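You operate a simulated robot arm through the tools that you are given. There is no shell and no other tool.

You run a simulated robot arm. Do the job below in one go: nothing can be reset, and whatever is moved stays where it is left.

## Task
Tidy up at the lamp end of the sample bench. At the end: the white tin (marked "L3") from the lamp end of the sample bench is on the tin shelf; the blue tin (marked "L2") from the lamp end of the sample bench is on the tin shelf; the green tin (marked "L1") is on the tin shelf; the red token from the lamp end of the sample bench is on the tin shelf; whatever was shut is shut again. Leave all else as you found it, and nothing knocked over.
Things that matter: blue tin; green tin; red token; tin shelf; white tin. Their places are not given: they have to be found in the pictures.

Only the result counts: the job must be done as asked and must still hold three seconds after the hand-in. Knocking over, shifting, dropping, spilling or breaking anything else fails it.

## Robot
A 6-joint arm with a two-finger gripper, fixed in place. Base frame: the origin is on the floor under the middle of its stand, x ahead of it, y to its left, z up; the work surface is at about z = 0.8. Readings come in m, degrees, newtons and seconds.
It reaches about 1.572 m from its shoulder. Its first joint turns from -166.0 to 166.0 degrees. Payload 2.45 kg.
The TCP is the grasp point between the finger pads, 0.02 m short of the fingertips. In the tool frame z runs along the fingers and y along their closing line. The gripper opens to 0.14 m; its body begins 0.168 m behind the TCP.
Orientation is told as [roll, pitch, yaw] about the base's x, y, z axes, in that order, counted from this pose: with the fingers straight down and closing along the base's y, the tool's x points along the base's -x, its y along +y and its z along -z.

## Interface
- The arm moves only by the tool drive_tool. Its arguments are lists of equal length, an entry for each row: "fingers": the gripper command, from -1 (fully open) to 1 (shut), values between in proportion; "offset": the shift along the tool's x, y, z in m, a list of three; "rot": the turn, a rotation vector about the tool's x, y, z in degrees, a list of three. In form: {"fingers": [fingers, ...], "offset": [[dx, dy, dz], ...], "rot": [[wx, wy, wz], ...]}. A call has 1 to 20 rows; each row shifts and turns the commanded pose from where the row before left it, along the tool's axes as they then stand. Each row takes 0.2 s and may step no farther than 0.05 m and 8.6 degrees from the row before; otherwise, or with a gripper value out of range, the whole call is refused. A pose out of reach is approached as far as the arm can. The call stops where the force on the tool passes 40 N (or 10 N more than at its start, if that is more) or the arm is blocked; 0.2 s more then pass. Each finger travels about 0.045 m/s and halts on what it meets, pressing with about 24 N; the grip force reading is that of the motor and also rises with nothing between the fingers. The clock runs only during rows and for 0.2 s after the last one: add rows that do not move to give the fingers time. The reply holds the time, the measured pose of the TCP, the force on the tool along the base axes, the opening and the grip force, in the units named above and with some noise, with the torque about the TCP (base axes, N m) and any sound that the robot's microphone picked up.
- Cameras (640 x 400 px; columns grow to the right, rows downward): "scene" is fixed at [0.2288, -0.5065, 1.7253]; the picture's right is [0.76, -0.65, 0.00], its down [-0.40, -0.47, -0.79] and it looks along [0.51, 0.60, -0.62] (base axes); focal length 310 px, centre (320, 200). "wrist" rides on the gripper at [0.078, 0.011, -0.209] in the tool frame; the picture's right is [-0.14, 0.99, 0.00], its down [-0.92, -0.13, -0.37] and it looks along [-0.36, -0.05, 0.93] (tool axes); focal length 280 px, centre (320, 200).
- get_image(camera): a new picture of that camera. It takes no simulated time.
- probe_pixels(camera, pixels): there is no depth. For up to 12 entries [column, row, z] of the newest picture of that camera ("zoom" is the newest enlarged one), the place [x, y] in the base frame at which the ray of that pixel passes the height z, good to about 0.002 m, but the place of the scene camera against the robot may be out by one fixed shift of up to 0.025 m in any direction. It takes no simulated time.
- close_up(camera, box): a new picture of the part [left, top, right, bottom] of that camera's present view, enlarged. It takes no simulated time.
- job_done(): hands the job in; it is judged then, once.

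Unless the task says otherwise, let go and move clear before handing in.

The tools are called after "Emit:" as name(argument=value, ...) on one line, values as JSON. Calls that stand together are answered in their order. drive_tool: Moves the arm, as the interface text tells. Its arguments: {"type":"object","properties":{"fingers":{"type":"array","items":{"type":"number"}},"offset":{"type":"array","items":{"type":"array","items":{"type":"number"}}},"rot":{"type":"array","items":{"type":"array","items":{"type":"number"}}}},"required":["fingers","offset","rot"]} The other tools are called the same way: get_image (camera) takes a picture; probe_pixels (camera, pixels) gives the place at which the rays of pixels pass given heights; close_up (camera, box) takes an enlarged picture of a part of a camera's view; job_done () hands the job in.

At the start:

```text
time: 0.0
position: [0.549, 0.3406, 1.3729]
tool_rot: [0.0, -0.1, 0.0]
force: [-0.4, -0.4, 0.1]
moment: [0.0, 0.0, 0.0]
grip_width: 0.14
grasp_force: 0.0
```

scene: 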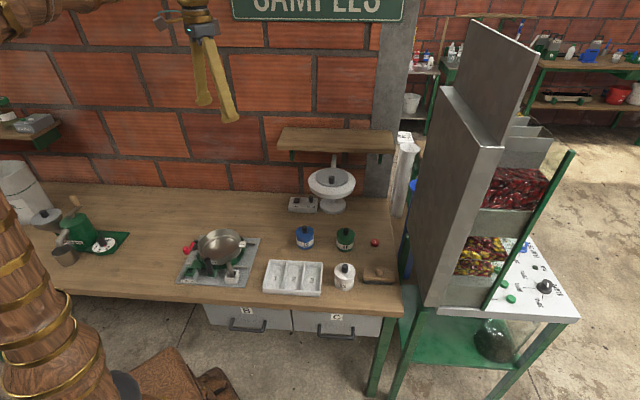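
wrist: 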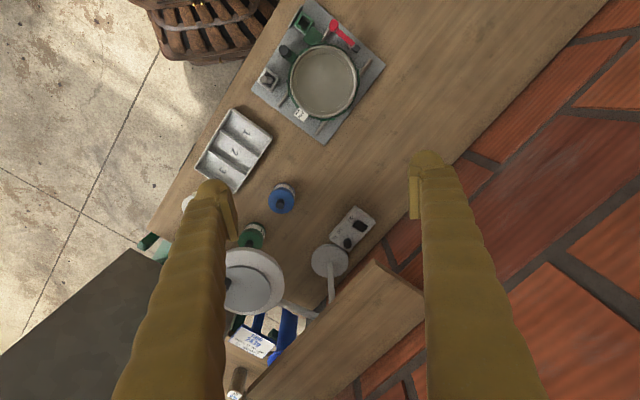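

The scene picture shows a blue tin near (305,237), a green tin near (345,238), a white tin near (344,275), a red thing near (375,243) and a shelf near (335,140). I'll enlarge these areas before moving.

Emit:
close_up(camera="scene", box=[260, 200, 420, 300])

Emit:
close_up(camera="scene", box=[260, 110, 420, 210])

Emit:
close_up(camera="scene", box=[0, 90, 260, 290])

Emit:
close_up(camera="wrist", box=[140, 100, 400, 400])

```text
4.00 times, centred on (340, 250) of scene
```

zoom: 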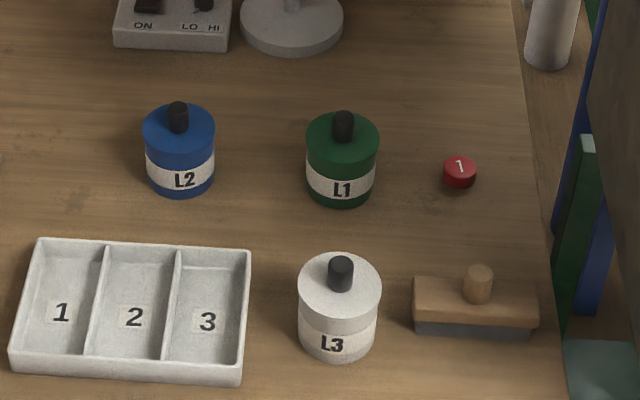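

```text
4.00 times, centred on (340, 160) of scene
```

zoom: 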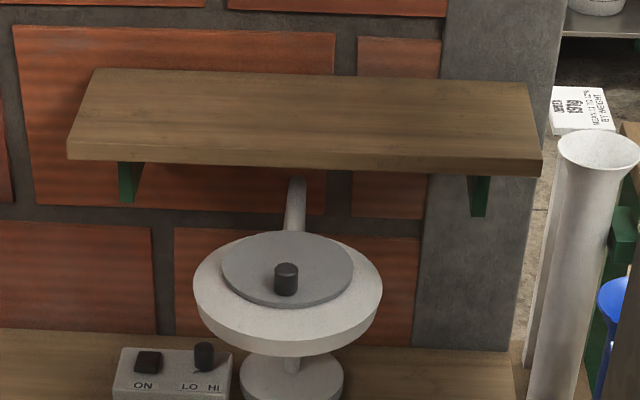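

```text
2.00 times, centred on (130, 190) of scene
```

zoom: 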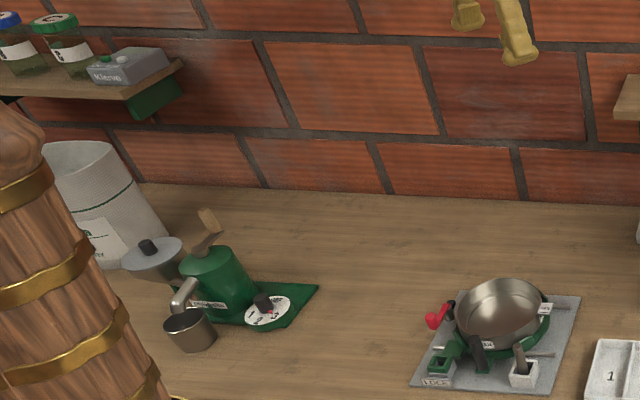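

```text
1.33 times, centred on (270, 250) of wrist
```

zoom: 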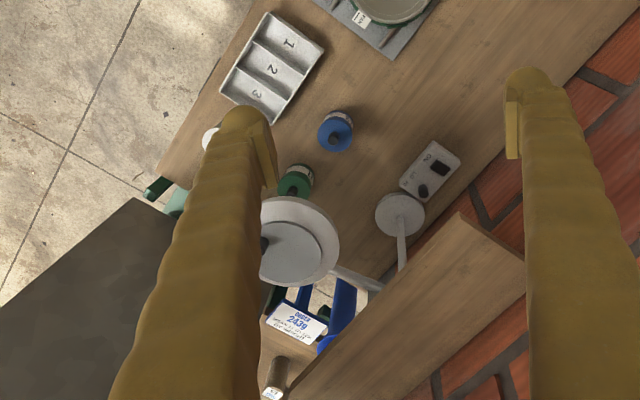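

The tins L1, L2, L3 and token "1" are all visible, and the only empty shelf is the one above the lamp, with top corners near scene (277,146), (395,149), (392,131) and (283,127). I'll probe matching points in both cameras to find their places and the shelf height.

Emit:
get_image(camera="scene")

Emit:
get_image(camera="wrist")

Emit:
probe_pixels(camera="scene", pixels=[[305, 247, 0.8], [345, 250, 0.8], [344, 288, 0.8], [375, 245, 0.8], [277, 146, 1.1], [277, 146, 1.2], [395, 150, 1.1], [395, 150, 1.2], [283, 127, 1.1], [283, 127, 1.2], [392, 131, 1.1], [392, 131, 1.2]])

Emit:
probe_pixels(camera="wrist", pixels=[[374, 259, 1.0], [374, 259, 1.1], [374, 259, 1.2], [424, 301, 1.0], [424, 301, 1.1], [424, 301, 1.2], [281, 198, 0.8], [281, 198, 0.85], [250, 235, 0.8], [250, 235, 0.85], [247, 400, 1.1], [247, 400, 1.2]])

```text
taken
```

scene: 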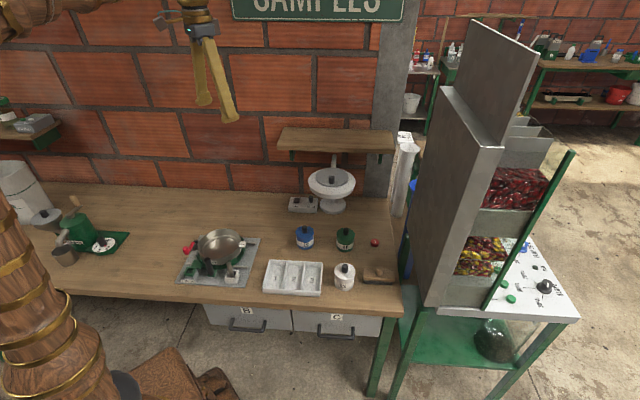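

```text
taken
```

wrist: 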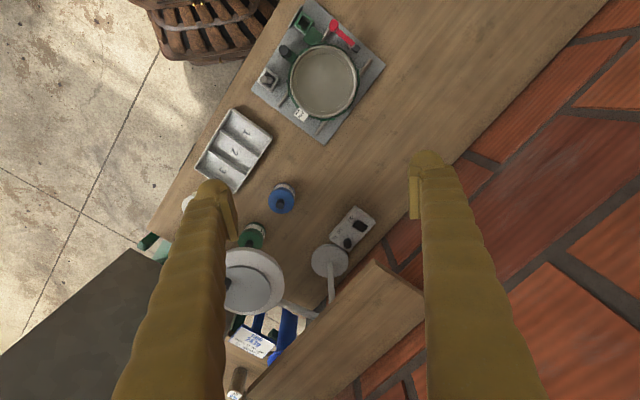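

```text
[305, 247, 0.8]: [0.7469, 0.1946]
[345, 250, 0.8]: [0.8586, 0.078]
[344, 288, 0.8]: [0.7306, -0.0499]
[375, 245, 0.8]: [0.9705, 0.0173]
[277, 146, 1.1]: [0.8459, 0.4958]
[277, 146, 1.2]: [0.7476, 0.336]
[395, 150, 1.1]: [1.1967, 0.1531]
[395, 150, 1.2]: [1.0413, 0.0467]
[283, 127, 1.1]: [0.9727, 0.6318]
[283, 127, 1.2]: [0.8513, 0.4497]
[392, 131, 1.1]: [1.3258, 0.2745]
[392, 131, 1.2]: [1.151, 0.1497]
```

```text
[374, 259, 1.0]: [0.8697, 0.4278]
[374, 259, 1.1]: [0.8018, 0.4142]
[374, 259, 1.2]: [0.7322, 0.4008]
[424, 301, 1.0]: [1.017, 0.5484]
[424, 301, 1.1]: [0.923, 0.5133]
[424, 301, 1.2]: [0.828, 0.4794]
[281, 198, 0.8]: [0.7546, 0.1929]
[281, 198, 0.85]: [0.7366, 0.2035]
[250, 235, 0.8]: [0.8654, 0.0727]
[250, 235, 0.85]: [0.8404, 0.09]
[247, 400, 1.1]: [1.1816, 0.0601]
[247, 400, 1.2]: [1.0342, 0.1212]
```

The triangulation puts the shelf top at roughly z≈1.16, with the front-left corner near (0.78,0.40) and the right end near (1.10,0.09), so the bench runs at about -45°. I'll move the hand above the near side of the bench and yaw it 45° so the tool lines up with the wall, then look again.

Emit:
drive_tool(fingers=[-1, -1, -1, -1, -1, -1, -1, -1, -1, -1, -1, -1, -1, -1], offset=[[0, -0.04, 0], [0, -0.045, 0], [0, -0.045, 0], [0, -0.045, 0], [0, -0.045, 0], [0, -0.045, 0], [0, -0.04, 0], [0, -0.035, 0], [0, 0, 0], [0, 0, 0], [0, 0, 0], [0, 0, 0], [0, 0, 0], [0, 0, 0]], rot=[[0, 0, 0], [0, 0, 0], [0, 0, 0], [0, 0, 0], [0, 0, 0], [0, 0, 0], [0, 0, 0], [0, 0, 0], [0, 0, -7.5], [0, 0, -7.5], [0, 0, -7.5], [0, 0, -7.5], [0, 0, -7.5], [0, 0, -7.5]])

```text
time: 3.0
position: [0.5494, -0.0014, 1.3717]
tool_rot: [0.0, 0.1, 45.1]
force: [0.5, 0.4, -0.8]
moment: [0.0, 0.0, 0.0]
grip_width: 0.1399
grasp_force: 0.1
```

The reading shows (0.549, -0.001, 1.372) with yaw 45° and no contact. I'll take fresh pictures from here.

Emit:
get_image(camera="wrist")

Emit:
get_image(camera="scene")

```text
taken
```

wrist: 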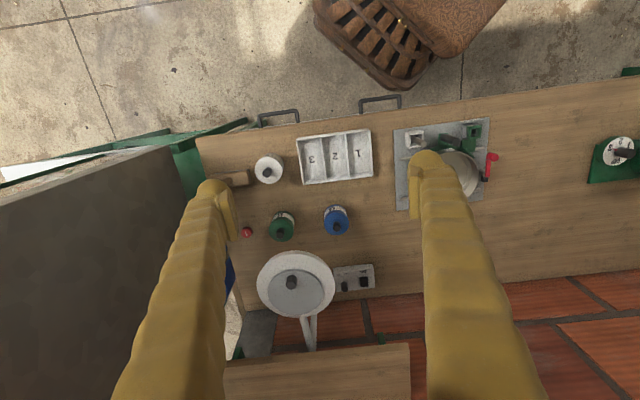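

```text
taken
```

scene: 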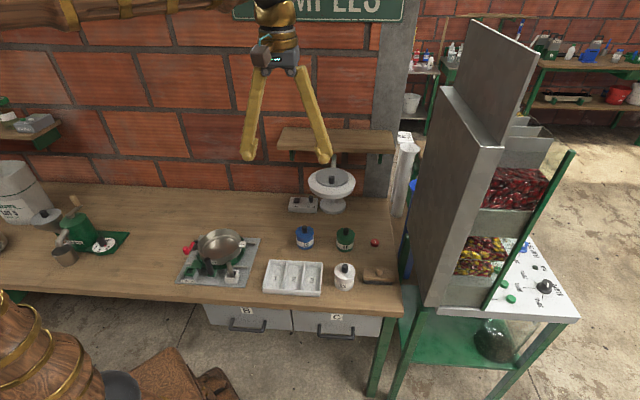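

This view shows everything: white tin near (268,168), green near (282,226), blue near (336,218), token near (246,232), lamp head near (295,283) and the shelf front edge from about (225,362) to (410,345). I'll enlarge it for exact pixels.

Emit:
close_up(camera="wrist", box=[220, 140, 380, 240])

Emit:
close_up(camera="wrist", box=[200, 240, 440, 400])

```text
4.00 times, centred on (300, 190) of wrist
```

zoom: 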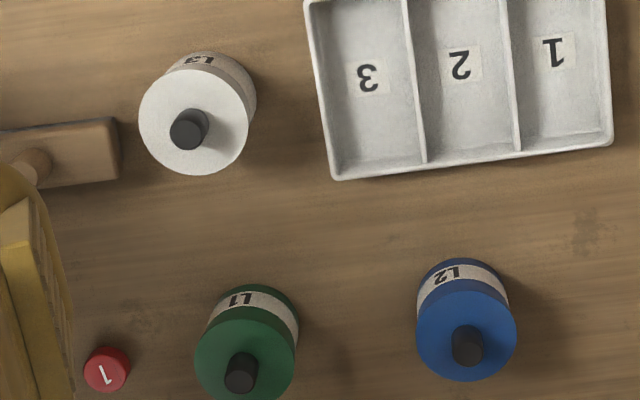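

```text
2.50 times, centred on (320, 320) of wrist
```

zoom: 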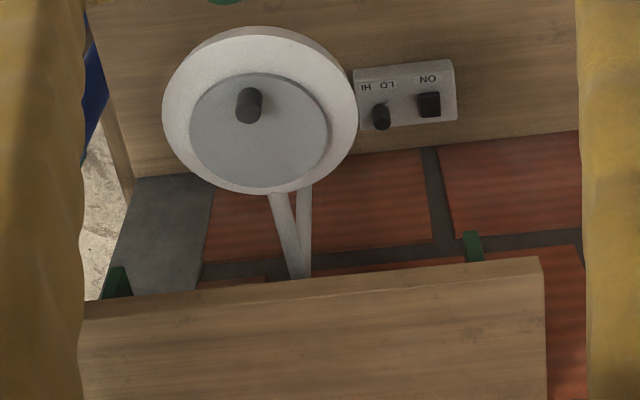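

I have the lid centres and the shelf corner at about wrist (416,343). I'll probe them at several heights.

Emit:
probe_pixels(camera="wrist", pixels=[[268.25, 170, 0.86], [268.25, 170, 0.88], [272, 165.25, 0.8], [281.25, 229.5, 0.86], [281.25, 229.5, 0.88], [283.25, 222.75, 0.8], [336.5, 223, 0.86], [336.5, 223, 0.88], [335.5, 216.25, 0.8], [246.5, 231.75, 0.81], [246.5, 231.75, 0.8], [416.4, 342.8, 1.16]])

Emit:
probe_pixels(camera="wrist", pixels=[[416.4, 342.8, 1.1], [416.4, 342.8, 1.2], [231, 362, 1.1], [231, 362, 1.2], [302, 285, 0.95], [302, 285, 1.05], [264, 281, 1.0], [343, 277, 1.0], [302, 253, 1.0], [302, 316, 1.0], [418, 400, 1.1], [418, 400, 1.2]])

Emit:
probe_pixels(camera="scene", pixels=[[277, 146, 1.15], [331, 182, 0.95], [331, 182, 1.05], [305, 247, 0.8], [345, 249, 0.8], [344, 285, 0.8], [375, 243, 0.81], [308, 181, 1.0], [355, 181, 1.0], [331, 168, 1.0], [331, 199, 1.0], [283, 127, 1.15]])

```text
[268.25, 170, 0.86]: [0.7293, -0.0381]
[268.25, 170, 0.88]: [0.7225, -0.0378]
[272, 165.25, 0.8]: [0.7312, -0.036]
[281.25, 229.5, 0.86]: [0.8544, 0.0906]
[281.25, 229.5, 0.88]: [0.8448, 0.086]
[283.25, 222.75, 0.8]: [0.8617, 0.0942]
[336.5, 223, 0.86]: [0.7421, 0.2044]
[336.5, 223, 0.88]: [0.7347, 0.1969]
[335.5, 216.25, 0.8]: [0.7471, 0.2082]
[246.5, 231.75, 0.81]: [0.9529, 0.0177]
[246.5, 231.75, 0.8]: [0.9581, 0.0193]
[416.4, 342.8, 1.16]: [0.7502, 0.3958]
```

```text
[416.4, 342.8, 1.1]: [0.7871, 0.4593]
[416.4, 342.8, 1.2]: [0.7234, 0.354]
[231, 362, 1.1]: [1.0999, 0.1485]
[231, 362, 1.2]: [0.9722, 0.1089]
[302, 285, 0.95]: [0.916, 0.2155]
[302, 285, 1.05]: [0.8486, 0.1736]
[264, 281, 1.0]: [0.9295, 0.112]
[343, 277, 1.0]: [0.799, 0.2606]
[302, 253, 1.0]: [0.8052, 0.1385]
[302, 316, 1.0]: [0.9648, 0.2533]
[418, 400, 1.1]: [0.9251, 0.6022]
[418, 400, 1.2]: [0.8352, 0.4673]
```

```text
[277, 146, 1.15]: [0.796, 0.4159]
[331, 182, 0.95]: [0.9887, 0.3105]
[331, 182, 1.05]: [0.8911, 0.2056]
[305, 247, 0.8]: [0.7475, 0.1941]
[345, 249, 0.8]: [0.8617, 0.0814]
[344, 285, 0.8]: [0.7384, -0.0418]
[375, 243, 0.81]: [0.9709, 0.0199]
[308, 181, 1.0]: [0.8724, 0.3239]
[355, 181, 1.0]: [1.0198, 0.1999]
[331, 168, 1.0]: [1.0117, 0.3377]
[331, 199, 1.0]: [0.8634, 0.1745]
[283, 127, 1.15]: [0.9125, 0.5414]
```

The wrist views place the tins at about white (0.731,-0.037), green (0.862,0.094) and blue (0.747,0.208), with the token at (0.956,0.019). The lamp head hangs at z≈1.1 around (0.816,0.154), right over the gap between green and blue, so those two need a tilted approach from the room side. I'll move in over the shelf front with the fingers shut to measure the shelf.

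Emit:
drive_tool(fingers=[1, 1, 1, 1, 1, 1, 1, 1], offset=[[-0.0425, -0.012, -0.006], [-0.0425, -0.012, -0.006], [-0.0425, -0.012, -0.006], [-0.0425, -0.012, -0.006], [-0.0425, -0.012, -0.006], [0, 0, 0], [0, 0, 0], [0, 0, 0]], rot=[[0, 0, 0], [0, 0, 0], [0, 0, 0], [0, 0, 0], [0, 0, 0], [0, 0, 0], [0, 0, 0], [0, 0, 0]])

Emit:
get_image(camera="wrist")

Emit:
close_up(camera="wrist", box=[160, 200, 480, 400])

```text
time: 4.8
position: [0.7403, 0.1034, 1.4022]
tool_rot: [0.0, 0.1, 45.0]
force: [-0.5, -0.5, -0.4]
moment: [0.02, 0.01, -0.01]
grip_width: 0.0004
grasp_force: 16.2
```

```text
taken
```

wrist: 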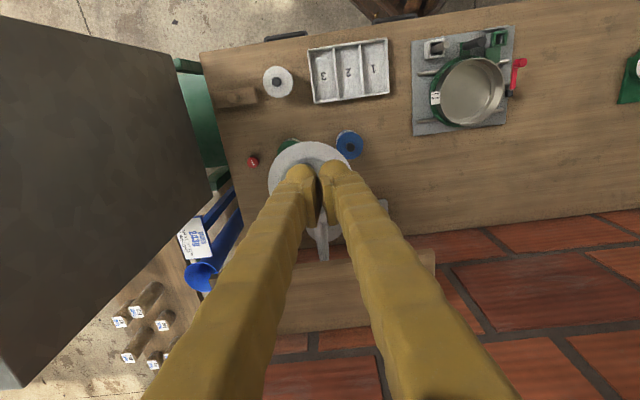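

```text
2.00 times, centred on (320, 300) of wrist
```

zoom: 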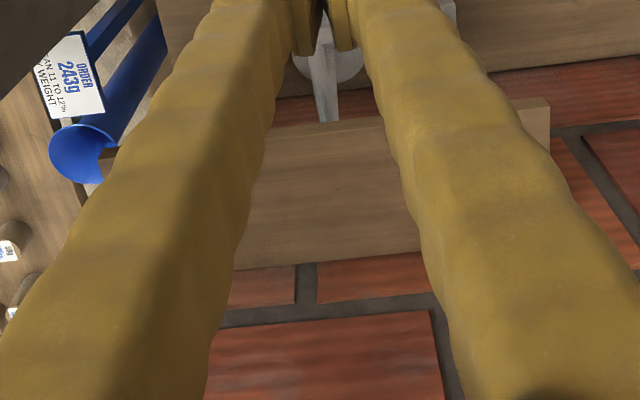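

The shelf's front-left corner now shows at about (434,249) and its back edge at about (277,335)–(370,325). I'll probe these for the height and depth.

Emit:
close_up(camera="wrist", box=[400, 225, 480, 275])

Emit:
close_up(camera="wrist", box=[180, 240, 276, 300])

Emit:
probe_pixels(camera="wrist", pixels=[[434.5, 248.5, 1.1], [434.5, 248.5, 1.15], [434.5, 248.5, 1.2], [277.5, 335, 1.15], [370, 325, 1.15], [300, 263, 1.15], [277.5, 335, 1.1], [300, 263, 1.1], [253, 161, 0.81], [278, 81, 0.86], [349, 145, 0.85], [349, 145, 0.87]])

```text
8.00 times, centred on (440, 250) of wrist
```

zoom: 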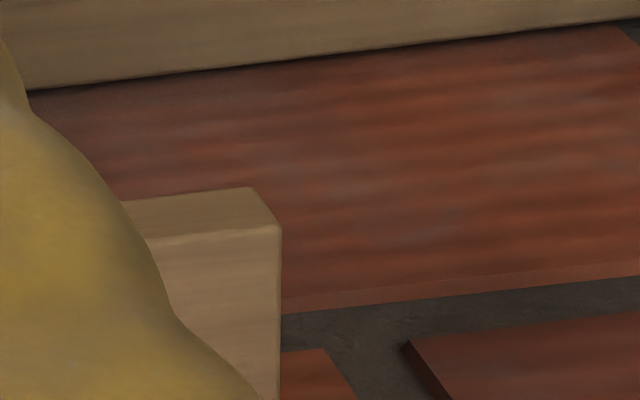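

```text
6.67 times, centred on (228, 270) of wrist
```

zoom: 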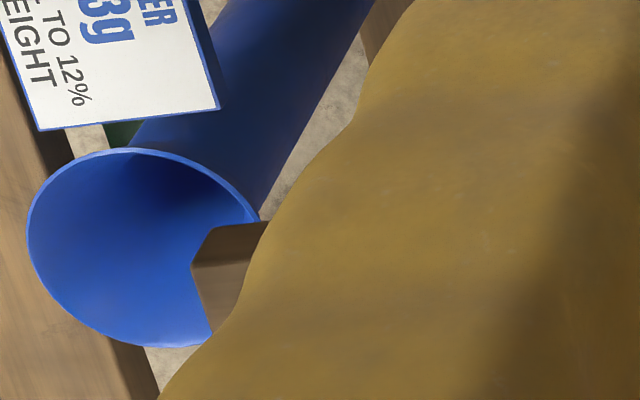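

```text
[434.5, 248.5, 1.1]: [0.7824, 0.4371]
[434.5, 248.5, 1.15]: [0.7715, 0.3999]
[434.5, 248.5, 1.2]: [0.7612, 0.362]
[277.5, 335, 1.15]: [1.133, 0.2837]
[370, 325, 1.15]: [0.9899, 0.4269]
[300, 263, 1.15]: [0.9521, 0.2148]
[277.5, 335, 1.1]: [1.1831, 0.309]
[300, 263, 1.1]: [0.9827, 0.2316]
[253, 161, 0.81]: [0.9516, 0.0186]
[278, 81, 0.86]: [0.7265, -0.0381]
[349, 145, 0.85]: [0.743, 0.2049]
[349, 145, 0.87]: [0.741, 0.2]
```

The token and white positions agree between the two views: token (0.952,0.018), white (0.728,-0.038). The brush at the white tin's right leaves only about 2 cm, so I'll grip the white tin along base y, with yaw 0 and a 30° lean towards the room. I'm moving above it, turning and tilting at height first.

Emit:
drive_tool(fingers=[-0.43, -0.43, -0.43, -0.43, -0.43, -0.43, -0.43, -0.43, -0.43, -0.43, -0.43, -0.43, -0.43, -0.43], offset=[[0.0263, -0.0233, 0], [0.0263, -0.0233, 0], [0.0263, -0.0233, 0], [0.0263, -0.0233, 0], [0, 0, 0], [0, 0, 0], [0, 0, 0], [0, 0, 0], [0, 0, 0], [0, 0, 0], [0, 0, 0], [0, 0, 0], [0, 0, 0], [0, 0, 0]], rot=[[0, 0, 0], [0, 0, 0], [0, 0, 0], [0, 0, 0], [0, 0, 7.5], [0, 0, 7.5], [0, 0, 7.5], [0, 0, 7.5], [0, 0, 7.5], [0, 0, 7.5], [0, -7.5, 0], [0, -7.5, 0], [0, -7.5, 0], [0, -7.5, 0]])

Emit:
get_image(camera="wrist")

Emit:
get_image(camera="scene")

```text
time: 7.8
position: [0.7329, -0.0318, 1.4005]
tool_rot: [0.0, -30.1, 0.0]
force: [-0.3, 0.5, 0.5]
moment: [0.0, 0.02, -0.02]
grip_width: 0.1001
grasp_force: 0.1
```

```text
taken
```

wrist: 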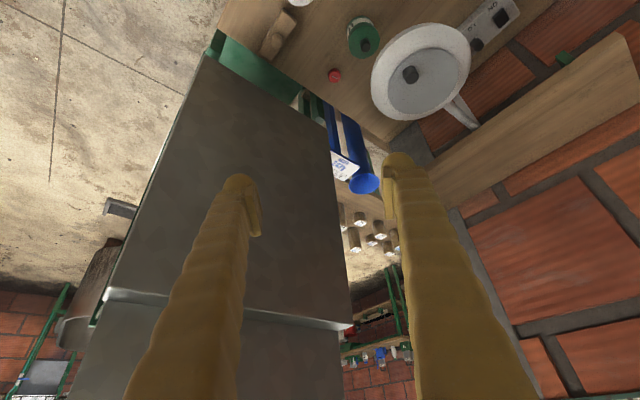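

```text
taken
```

scene: 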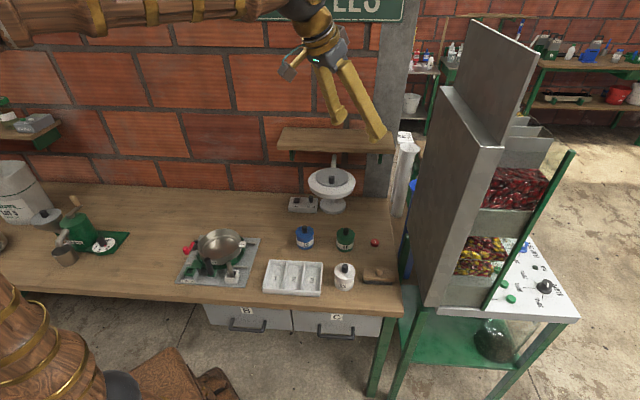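

The arm is at (0.733,-0.032,1.40) with a clean 30° lean. I'll shift slightly onto the white tin's centre and descend to z≈1.05, then check.

Emit:
drive_tool(fingers=[-0.43, -0.43, -0.43, -0.43, -0.43, -0.43, -0.43, -0.43], offset=[[0.0223, -0.0007, 0.0376], [0.0223, -0.0007, 0.0376], [0.0223, -0.0007, 0.0376], [0.0223, -0.0007, 0.0376], [0.0223, -0.0007, 0.0376], [0.0223, -0.0007, 0.0376], [0.0223, -0.0007, 0.0376], [0.0223, -0.0007, 0.0376]], rot=[[0, 0, 0], [0, 0, 0], [0, 0, 0], [0, 0, 0], [0, 0, 0], [0, 0, 0], [0, 0, 0], [0, 0, 0]])

Emit:
get_image(camera="wrist")

Emit:
get_image(camera="scene")

```text
time: 9.6
position: [0.7302, -0.0384, 1.0511]
tool_rot: [0.0, -30.0, 0.1]
force: [-0.4, 0.5, -0.2]
moment: [-0.02, 0.0, -0.03]
grip_width: 0.1003
grasp_force: 0.0
```

```text
taken
```

wrist: 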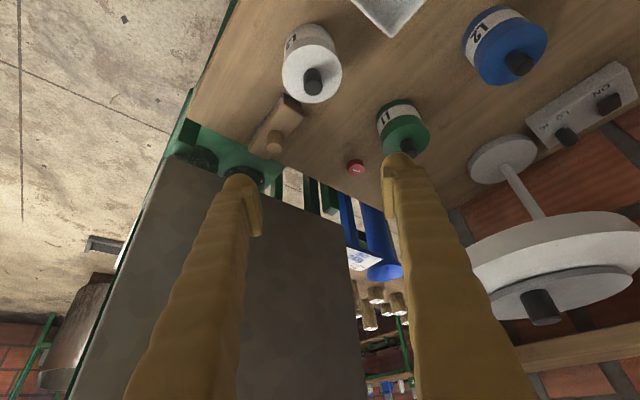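

```text
taken
```

scene: 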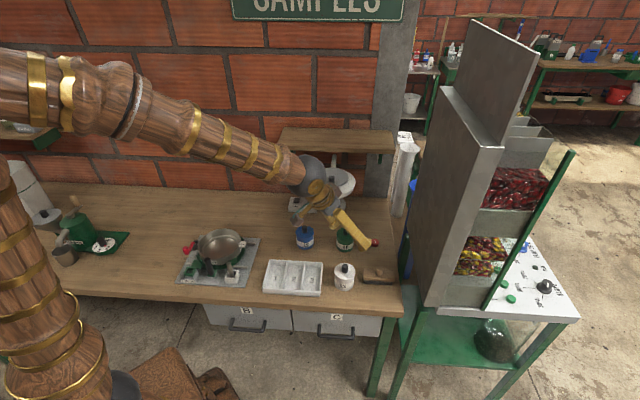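

The descent stopped at (0.730,-0.038,1.051) with no contact, and the white tin shows near (312,70) in the wrist view. I'll enlarge it to get a precise centre.

Emit:
close_up(camera="wrist", box=[248, 0, 408, 100])

Emit:
close_up(camera="wrist", box=[340, 80, 500, 180])

Emit:
close_up(camera="wrist", box=[440, 200, 640, 400])

```text
4.00 times, centred on (328, 50) of wrist
```

zoom: 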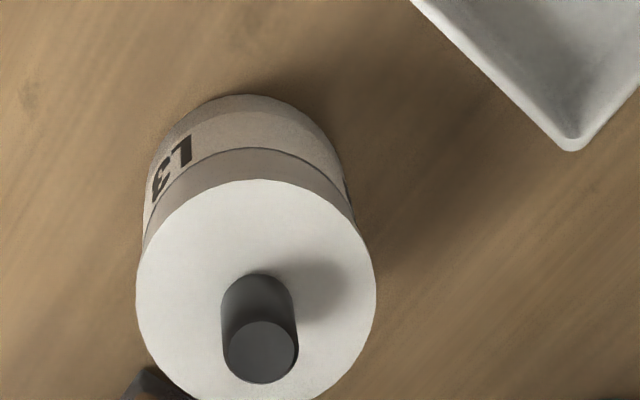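

```text
4.00 times, centred on (420, 130) of wrist
```

zoom: 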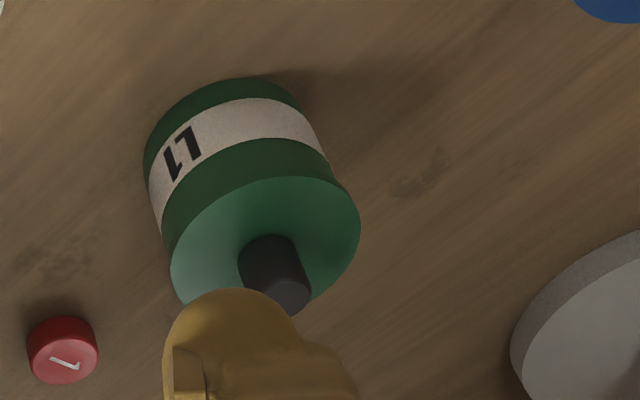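

```text
2.00 times, centred on (540, 300) of wrist
```

zoom: 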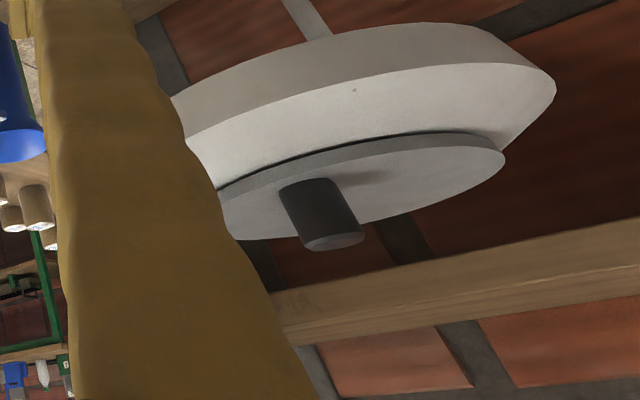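

The white lid's centre is at about wrist (312,73), and the tray and brush are clear of the base-y closing line. I'll probe the tins and token from this closer view.

Emit:
probe_pixels(camera="wrist", pixels=[[312.1, 73, 0.85], [312.1, 73, 0.86], [309.3, 47.5, 0.8], [282.3, 73, 0.855], [342, 73, 0.855], [355.5, 167.5, 0.812], [406, 139, 0.845], [406, 139, 0.855], [398, 123, 0.8], [313.5, 87.5, 0.88], [390.7, 37, 0.83], [450, 100, 0.8]])

```text
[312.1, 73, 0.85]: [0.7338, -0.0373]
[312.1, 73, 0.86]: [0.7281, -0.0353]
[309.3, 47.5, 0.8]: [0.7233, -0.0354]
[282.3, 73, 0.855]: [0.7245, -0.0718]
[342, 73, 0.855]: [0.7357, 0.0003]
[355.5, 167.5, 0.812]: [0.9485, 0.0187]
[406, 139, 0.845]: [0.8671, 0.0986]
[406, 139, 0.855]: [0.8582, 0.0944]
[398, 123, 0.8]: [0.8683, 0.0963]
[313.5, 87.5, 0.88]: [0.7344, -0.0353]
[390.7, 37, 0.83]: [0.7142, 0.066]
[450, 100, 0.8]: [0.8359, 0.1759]
```

The closer view gives the white tin centre at (0.729,-0.037), about 0.073 m across with its lid at z≈0.855. I'll descend to z≈0.85 and check finger clearance before closing.

Emit:
drive_tool(fingers=[-0.43, -0.43, -0.43, -0.43, -0.43, -0.43], offset=[[0.0168, 0.00025, 0.0288], [0.0168, 0.00025, 0.0288], [0.0168, 0.00025, 0.0288], [0.0168, 0.00025, 0.0288], [0.0168, 0.00025, 0.0288], [0.0168, 0.00025, 0.0288]], rot=[[0, 0, 0], [0, 0, 0], [0, 0, 0], [0, 0, 0], [0, 0, 0], [0, 0, 0]])

Emit:
get_image(camera="wrist")

Emit:
close_up(camera="scene", box=[260, 180, 420, 300])

```text
time: 11.0
position: [0.7251, -0.0347, 0.8673]
tool_rot: [-3.3, -29.1, 7.4]
force: [0.5, 0.5, -0.2]
moment: [-0.03, 0.06, -0.03]
grip_width: 0.1
grasp_force: 0.0
out of reach, approached as far as the arm can: row 6
```

```text
taken
```

wrist: 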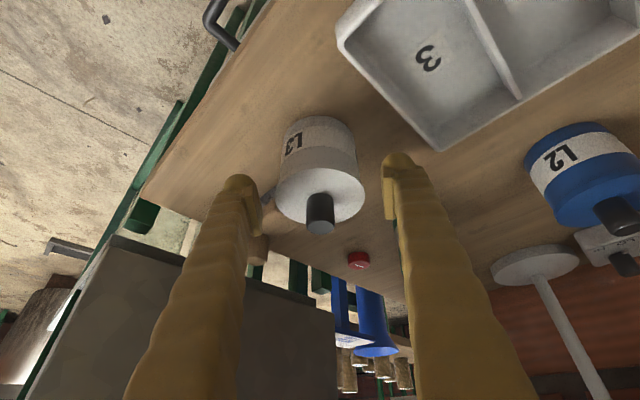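

```text
3.33 times, centred on (340, 240) of scene
```

zoom: 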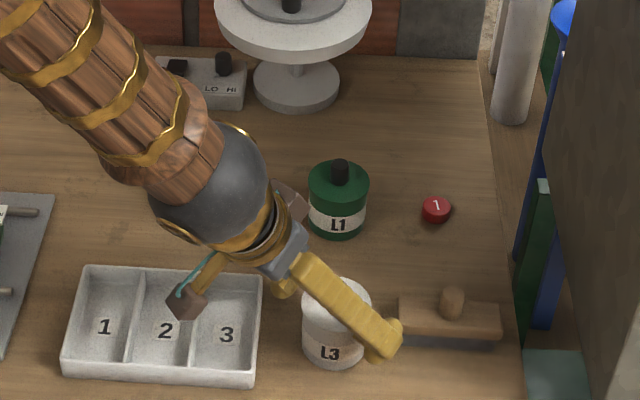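

Row 6 was out of reach: the arm stopped at (0.725,-0.035,0.867) with the tool turned to [-3.3,-29.1,7.4], so the wrist seems to be near a joint limit at this lean. I'll back up one step, since nothing was touched, and see how the pose recovers.

Emit:
drive_tool(fingers=[-0.43, -0.43], offset=[[-0.0168, 0, -0.0288], [-0.0168, 0, -0.0288]], rot=[[0, 0, 0], [0, 0, 0]])

Emit:
get_image(camera="scene")

```text
time: 11.6
position: [0.733, -0.0273, 0.9228]
tool_rot: [2.9, -30.2, -4.3]
force: [-0.6, -2.3, -1.0]
moment: [0.16, -0.13, 0.2]
grip_width: 0.1001
grasp_force: 0.2
out of reach, approached as far as the arm can: row 1
```

```text
taken
```

scene: 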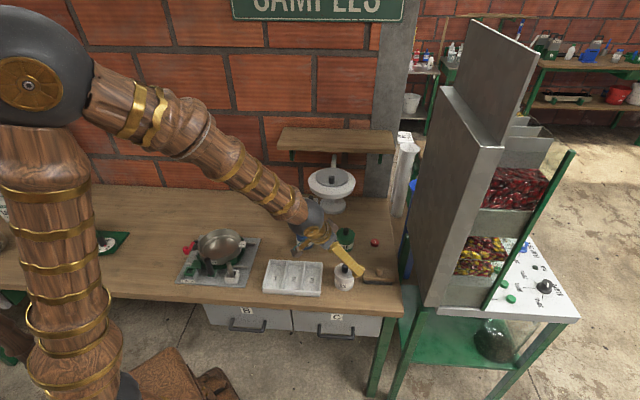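

The wrist is passing near its straight-line singularity, with the forearm almost in line with the tool at a 30° lean and yaw 0. I'll rise, reduce the lean to 10° with yaw 0, and pick the white tin nearly vertically.

Emit:
drive_tool(fingers=[-0.43, -0.43, -0.43, -0.43, -0.43, -0.43, -0.43], offset=[[-0.02, 0, -0.03464], [-0.02, 0, -0.03464], [-0.02, 0, -0.03464], [-0.02, 0, -0.03464], [0, 0, 0], [0, 0, 0], [0, 0, 0]], rot=[[0, 0, 0], [0, 0, 0], [0, 0, 0], [0, 0, 0], [0, 0, 0], [0, 0, 0], [0, 0, 0]])

```text
time: 13.2
position: [0.7289, -0.0305, 1.0819]
tool_rot: [0.0, -30.0, 0.1]
force: [-0.2, -0.1, -0.2]
moment: [-0.05, 0.0, -0.03]
grip_width: 0.1003
grasp_force: 0.1
```

The pose recovered to (0.729,-0.031,1.082) at a 30° lean. I'll cut the lean to 10°, centre on the tin and come down to z≈0.90.

Emit:
drive_tool(fingers=[-0.43, -0.43, -0.43, -0.43, -0.43, -0.43, -0.43, -0.43], offset=[[0, 0, 0], [0, 0, 0], [0, 0, 0], [0.00616, -0.0013, 0.0355], [0.00616, -0.0013, 0.0355], [0.00616, -0.0013, 0.0355], [0.00616, -0.0013, 0.0355], [0.00616, -0.0013, 0.0355]], rot=[[0, 6.67, 0], [0, 6.67, 0], [0, 6.66, 0], [0, 0, 0], [0, 0, 0], [0, 0, 0], [0, 0, 0], [0, 0, 0]])

Emit:
get_image(camera="wrist")

Emit:
get_image(camera="scene")

```text
time: 15.0
position: [0.7263, -0.039, 0.9027]
tool_rot: [0.0, -10.1, 0.0]
force: [0.0, 1.1, -0.8]
moment: [-0.01, -0.01, 0.04]
grip_width: 0.1004
grasp_force: 0.2
```

```text
taken
```

wrist: 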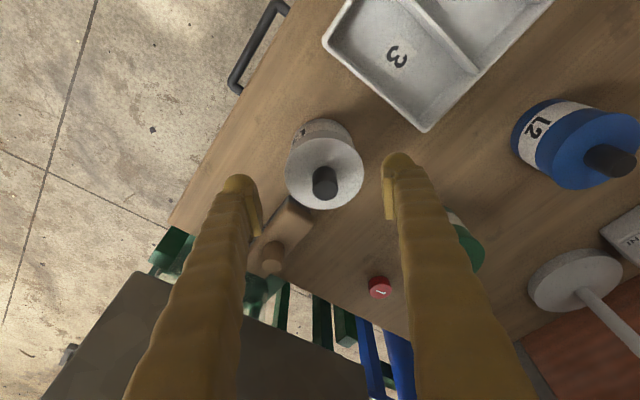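

```text
taken
```

scene: 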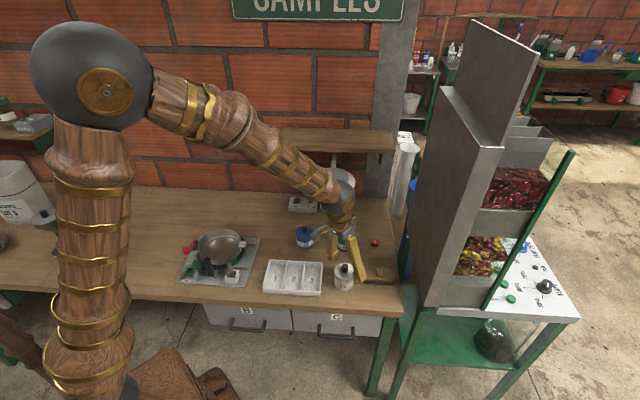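

The pose is clean at (0.726,-0.039,0.903) with a 10° lean, and the white lid is between the fingers at about (324,172). I'll enlarge to check centring.

Emit:
close_up(camera="wrist", box=[220, 100, 420, 225])

Emit:
probe_pixels(camera="wrist", pixels=[[325, 172, 0.855], [286, 172, 0.855], [364, 172, 0.855], [325, 135, 0.855], [325, 210, 0.855], [323, 192, 0.88], [283, 200, 0.83], [379, 285, 0.812], [425, 132, 0.83]])

```text
3.20 times, centred on (320, 162) of wrist
```

zoom: 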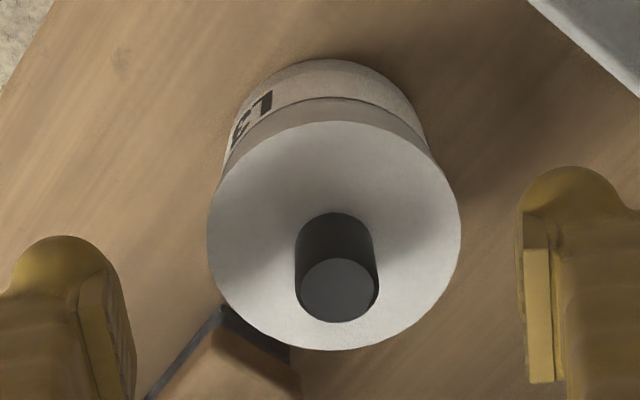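

```text
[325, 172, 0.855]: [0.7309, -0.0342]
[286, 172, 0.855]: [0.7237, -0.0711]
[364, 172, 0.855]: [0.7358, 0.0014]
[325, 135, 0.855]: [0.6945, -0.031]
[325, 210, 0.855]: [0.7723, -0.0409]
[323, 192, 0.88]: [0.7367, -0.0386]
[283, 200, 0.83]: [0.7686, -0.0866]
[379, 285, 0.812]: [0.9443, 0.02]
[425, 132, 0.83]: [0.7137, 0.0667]
```

The lid centre is at (0.731,-0.0355) and the brush corner at about (0.764,-0.080), which stays clear of the finger path. I'll lower to z≈0.828 around the tin with the fingers still open.

Emit:
drive_tool(fingers=[-0.43, -0.43, -0.43, -0.43, -0.43], offset=[[0.0021, 0.0009, 0.0185], [0.0021, 0.0009, 0.0185], [0.0021, 0.0009, 0.0185], [0.0021, 0.0009, 0.0185], [0, 0, 0]], rot=[[0, 0, 0], [0, 0, 0], [0, 0, 0], [0, 0, 0], [0, 0, 0]])

Emit:
close_up(camera="wrist", box=[220, 100, 420, 225])

Emit:
close_up(camera="scene", box=[300, 220, 420, 300])

```text
time: 16.2
position: [0.732, -0.0359, 0.8283]
tool_rot: [0.0, -9.9, 0.0]
force: [-0.1, -0.4, -0.7]
moment: [-0.02, 0.01, -0.02]
grip_width: 0.1001
grasp_force: 0.1
```

```text
3.20 times, centred on (320, 162) of wrist
```

zoom: 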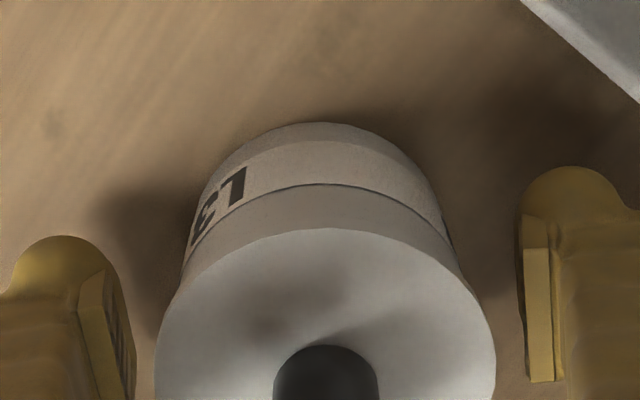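

```text
5.00 times, centred on (360, 260) of scene
```

zoom: 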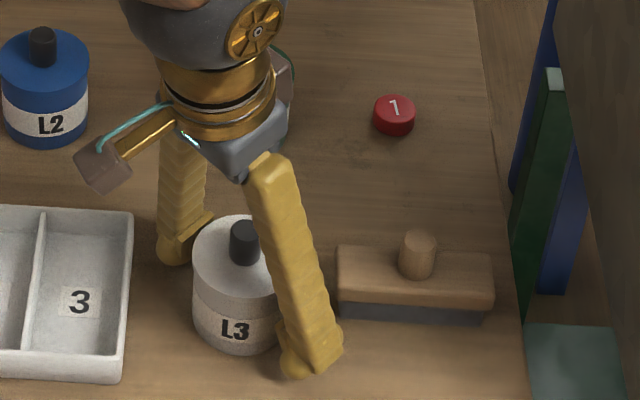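

The fingers straddle the white tin evenly at (0.732,-0.036,0.828) with no contact. Closing now.

Emit:
drive_tool(fingers=[1, 1, 1, 1, 1, 1], offset=[[0, 0, 0], [0, 0, 0], [0, 0, 0], [0, 0, 0], [0, 0, 0], [0, 0, 0]], rot=[[0, 0, 0], [0, 0, 0], [0, 0, 0], [0, 0, 0], [0, 0, 0], [0, 0, 0]])

Emit:
close_up(camera="wrist", box=[220, 100, 420, 225])

```text
time: 17.6
position: [0.7317, -0.0356, 0.8293]
tool_rot: [-0.1, -10.1, 0.1]
force: [0.9, 0.6, 0.7]
moment: [0.05, 0.03, 0.01]
grip_width: 0.0691
grasp_force: 23.8
```

```text
3.20 times, centred on (320, 162) of wrist
```

zoom: 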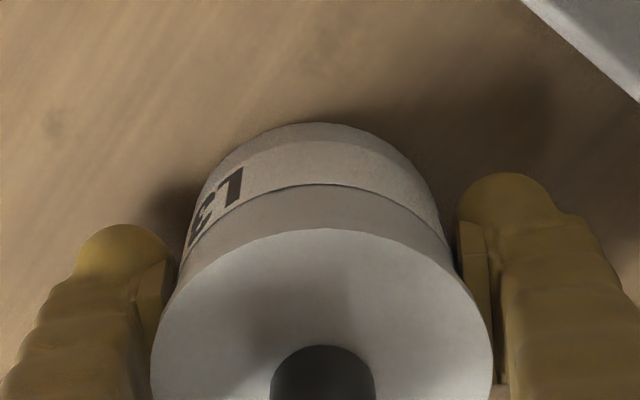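

Grip holds at width 0.069 with 23.8 N. I'll lift 5 cm and check that the whole tin comes up.

Emit:
drive_tool(fingers=[1, 1, 1, 1], offset=[[-0.0026, 0, -0.0148], [-0.0026, 0, -0.0148], [-0.0035, 0, -0.0197], [0, 0, 0]], rot=[[0, 0, 0], [0, 0, 0], [0, 0, 0], [0, 0, 0]])

Emit:
get_image(camera="wrist")

Emit:
close_up(camera="scene", box=[280, 180, 440, 300])

```text
time: 18.6
position: [0.7316, -0.0358, 0.877]
tool_rot: [0.0, -10.0, 0.0]
force: [-0.2, 0.0, -2.1]
moment: [0.02, 0.0, -0.03]
grip_width: 0.0689
grasp_force: 23.7
```

```text
taken
```

wrist: 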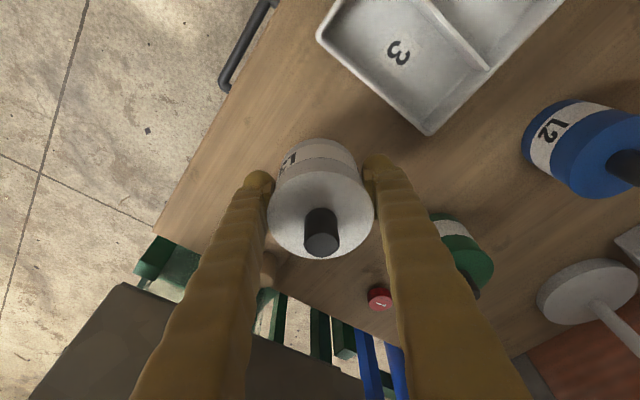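

```text
3.33 times, centred on (360, 240) of scene
```

zoom: 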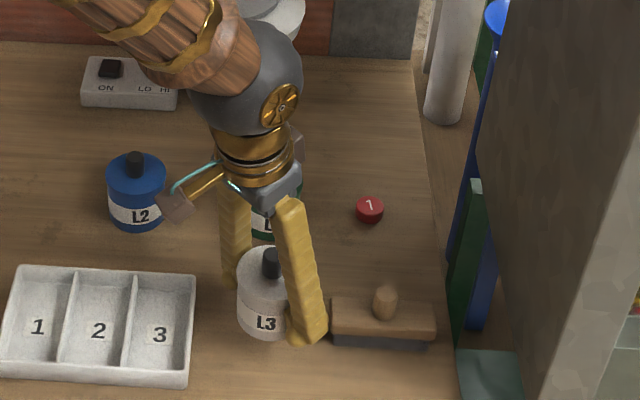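

The whole tin is up: the force reads about -2 N and the grip is steady at 0.069. I'll rise to z≈1.40, well clear of the lamp, and turn to yaw 45° facing the wall.

Emit:
drive_tool(fingers=[1, 1, 1, 1, 1, 1, 1, 1, 1, 1, 1, 1, 1, 1, 1, 1, 1, 1, 1], offset=[[-0.0035, 0, -0.02], [-0.00757, 0, -0.04294], [-0.00757, 0, -0.04294], [-0.00757, 0, -0.04294], [-0.00757, 0, -0.04294], [-0.00757, 0, -0.04294], [-0.00757, 0, -0.04294], [-0.00757, 0, -0.04294], [-0.00757, 0, -0.04294], [-0.00757, 0, -0.04294], [-0.00757, 0, -0.04294], [-0.00757, 0, -0.04294], [-0.0035, 0, -0.02], [0, 0, 0], [0, 0, 0], [0, 0, 0], [0, 0, 0], [0, 0, 0], [0, 0, 0]], rot=[[0, 0, 0], [0, 0, 0], [0, 0, 0], [0, 0, 0], [0, 0, 0], [0, 0, 0], [0, 0, 0], [0, 0, 0], [0, 0, 0], [0, 0, 0], [0, 0, 0], [0, 0, 0], [0, 0, 0], [-1.302, 0, -7.386], [-1.302, 0, -7.386], [-1.302, 0, -7.386], [-1.302, 0, -7.386], [-1.302, 0, -7.386], [-1.302, 0, -7.386]])

Emit:
get_image(camera="wrist")

Emit:
get_image(camera="scene")

```text
time: 22.6
position: [0.7338, -0.0357, 1.3992]
tool_rot: [0.0, -9.9, 45.2]
force: [-0.3, -0.5, -2.0]
moment: [0.02, -0.01, -0.02]
grip_width: 0.0688
grasp_force: 24.0
```

```text
taken
```

wrist: 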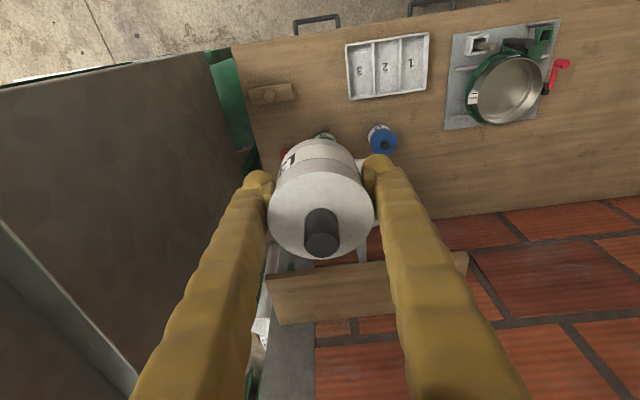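

```text
taken
```

scene: 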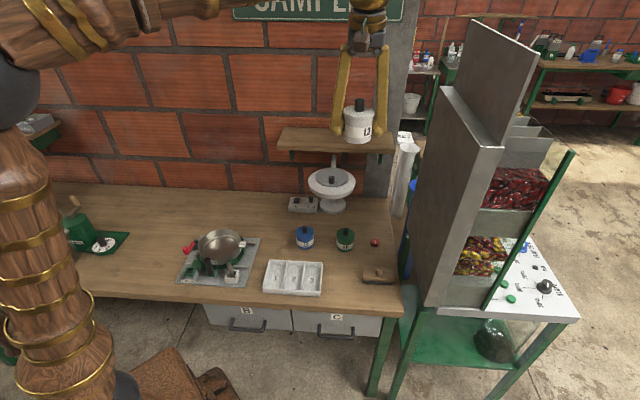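

The shelf's two front corners are now visible, at about (466,255) and (268,278). I'll enlarge both for a precise fix on the shelf.

Emit:
close_up(camera="wrist", box=[430, 230, 510, 280])

Emit:
close_up(camera="wrist", box=[250, 250, 330, 350])

Emit:
close_up(camera="wrist", box=[310, 230, 410, 330])

```text
8.00 times, centred on (470, 255) of wrist
```

zoom: 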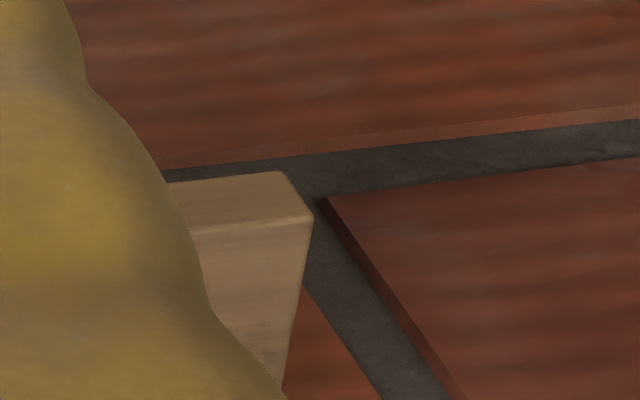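

```text
4.00 times, centred on (290, 300) of wrist
```

zoom: 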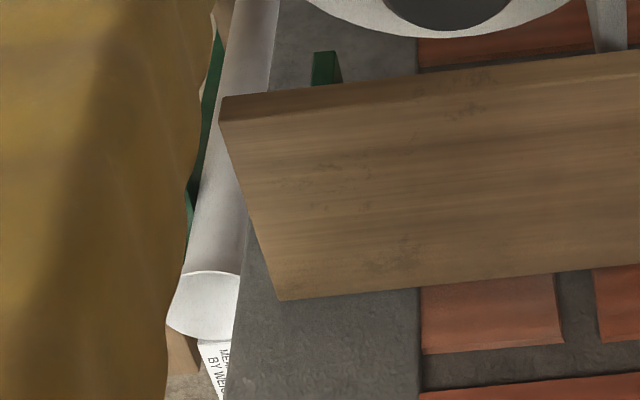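

```text
4.00 times, centred on (360, 280) of wrist
```

zoom: 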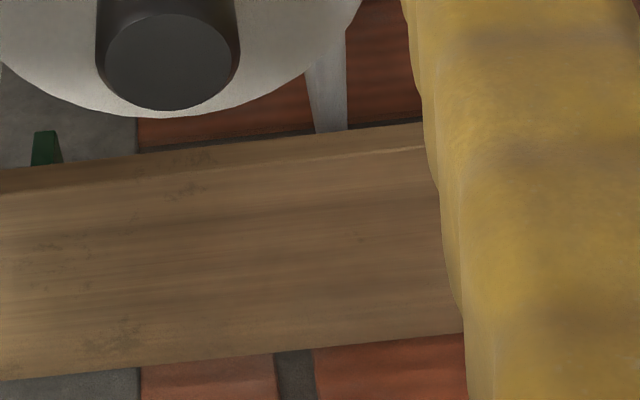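

The front top corners are at about (469,257) on the left and (265,280) on the right, and the back right corner is at (280,325). I'll probe these for the shelf height and extent.

Emit:
probe_pixels(camera="wrist", pixels=[[469.1, 257.1, 1.12], [469.1, 257.1, 1.14], [469.1, 257.1, 1.16], [265.25, 280.5, 1.12], [265.25, 280.5, 1.14], [265.25, 280.5, 1.16], [280.5, 325, 1.12], [280.5, 325, 1.14], [280.5, 325, 1.16], [396, 313, 1.14], [247.5, 330, 1.12], [262, 318, 1.12]])

Emit:
get_image(camera="scene")

Emit:
probe_pixels(camera="scene", pixels=[[277, 146, 1.14], [395, 150, 1.14], [392, 131, 1.14], [283, 127, 1.14]])

```text
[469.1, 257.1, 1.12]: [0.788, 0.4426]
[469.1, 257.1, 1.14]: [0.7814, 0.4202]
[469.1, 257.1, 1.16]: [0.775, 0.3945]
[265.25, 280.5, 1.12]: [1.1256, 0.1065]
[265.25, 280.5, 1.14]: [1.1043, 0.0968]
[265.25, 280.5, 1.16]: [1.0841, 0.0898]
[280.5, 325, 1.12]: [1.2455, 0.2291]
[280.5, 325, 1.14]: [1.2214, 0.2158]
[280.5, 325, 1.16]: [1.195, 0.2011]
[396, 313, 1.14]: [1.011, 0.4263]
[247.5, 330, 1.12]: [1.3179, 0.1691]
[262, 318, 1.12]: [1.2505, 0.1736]
```

```text
taken
```

scene: 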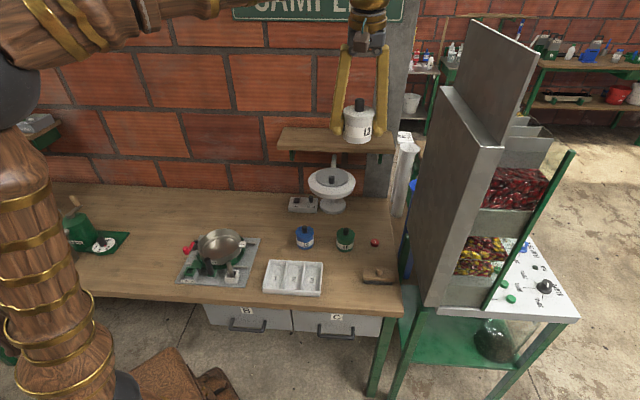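

```text
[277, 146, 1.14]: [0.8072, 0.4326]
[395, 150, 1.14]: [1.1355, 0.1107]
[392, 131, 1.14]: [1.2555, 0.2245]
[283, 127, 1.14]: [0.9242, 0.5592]
```

The shelf top is at z≈1.14, spanning n≈0.845–1.012 and t≈0.256–0.712 in my bench-aligned axes, where n runs towards the wall and t along it. I'll carry the white tin over to n=0.915, t=0.55, which is (1.036,0.258), and hover about 11 cm above the shelf.

Emit:
drive_tool(fingers=[1, 1, 1, 1, 1, 1, 1, 1, 1, 1, 1, 1, 1], offset=[[-0.0461, -0.00066, 0.00813], [-0.0461, -0.00066, 0.00813], [-0.0461, -0.00066, 0.00813], [-0.0461, -0.00066, 0.00813], [-0.0461, -0.00066, 0.00813], [-0.0461, -0.00066, 0.00813], [-0.0461, -0.00066, 0.00813], [-0.0461, -0.00066, 0.00813], [-0.0461, -0.00066, 0.00813], [0.00693, 0, 0.0394], [0.00693, 0, 0.0394], [0.00693, 0, 0.0394], [0, 0, 0]], rot=[[0, 0, 0], [0, 0, 0], [0, 0, 0], [0, 0, 0], [0, 0, 0], [0, 0, 0], [0, 0, 0], [0, 0, 0], [0, 0, 0], [0, 0, 0], [0, 0, 0], [0, 0, 0], [0, 0, 0]])

Emit:
get_image(camera="wrist")

Emit:
get_image(camera="scene")

```text
time: 25.4
position: [1.0224, 0.2593, 1.273]
tool_rot: [0.0, -10.0, 44.9]
force: [-0.3, 0.7, -1.2]
moment: [-0.01, -0.04, 0.03]
grip_width: 0.0687
grasp_force: 24.5
out of reach, approached as far as the arm can: row 9
```

```text
taken
```

wrist: 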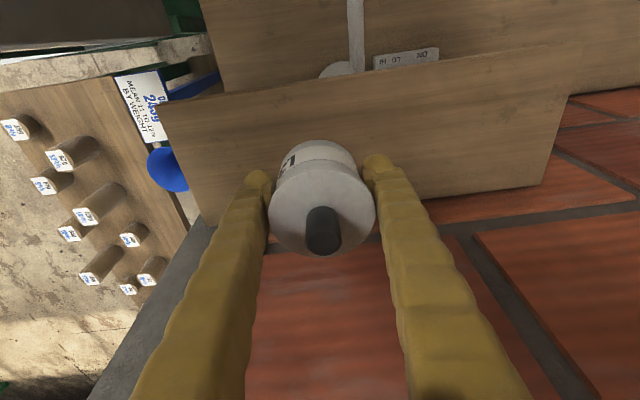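

```text
taken
```

scene: 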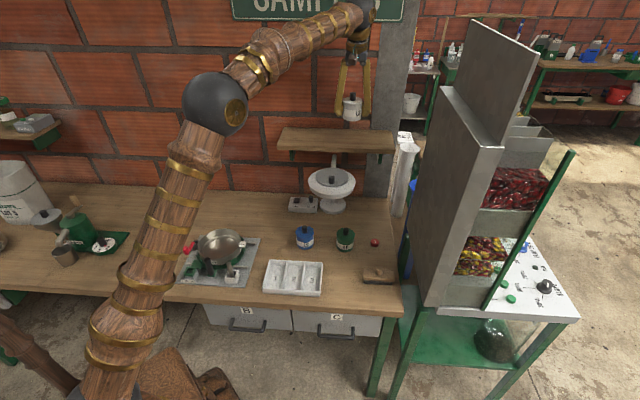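

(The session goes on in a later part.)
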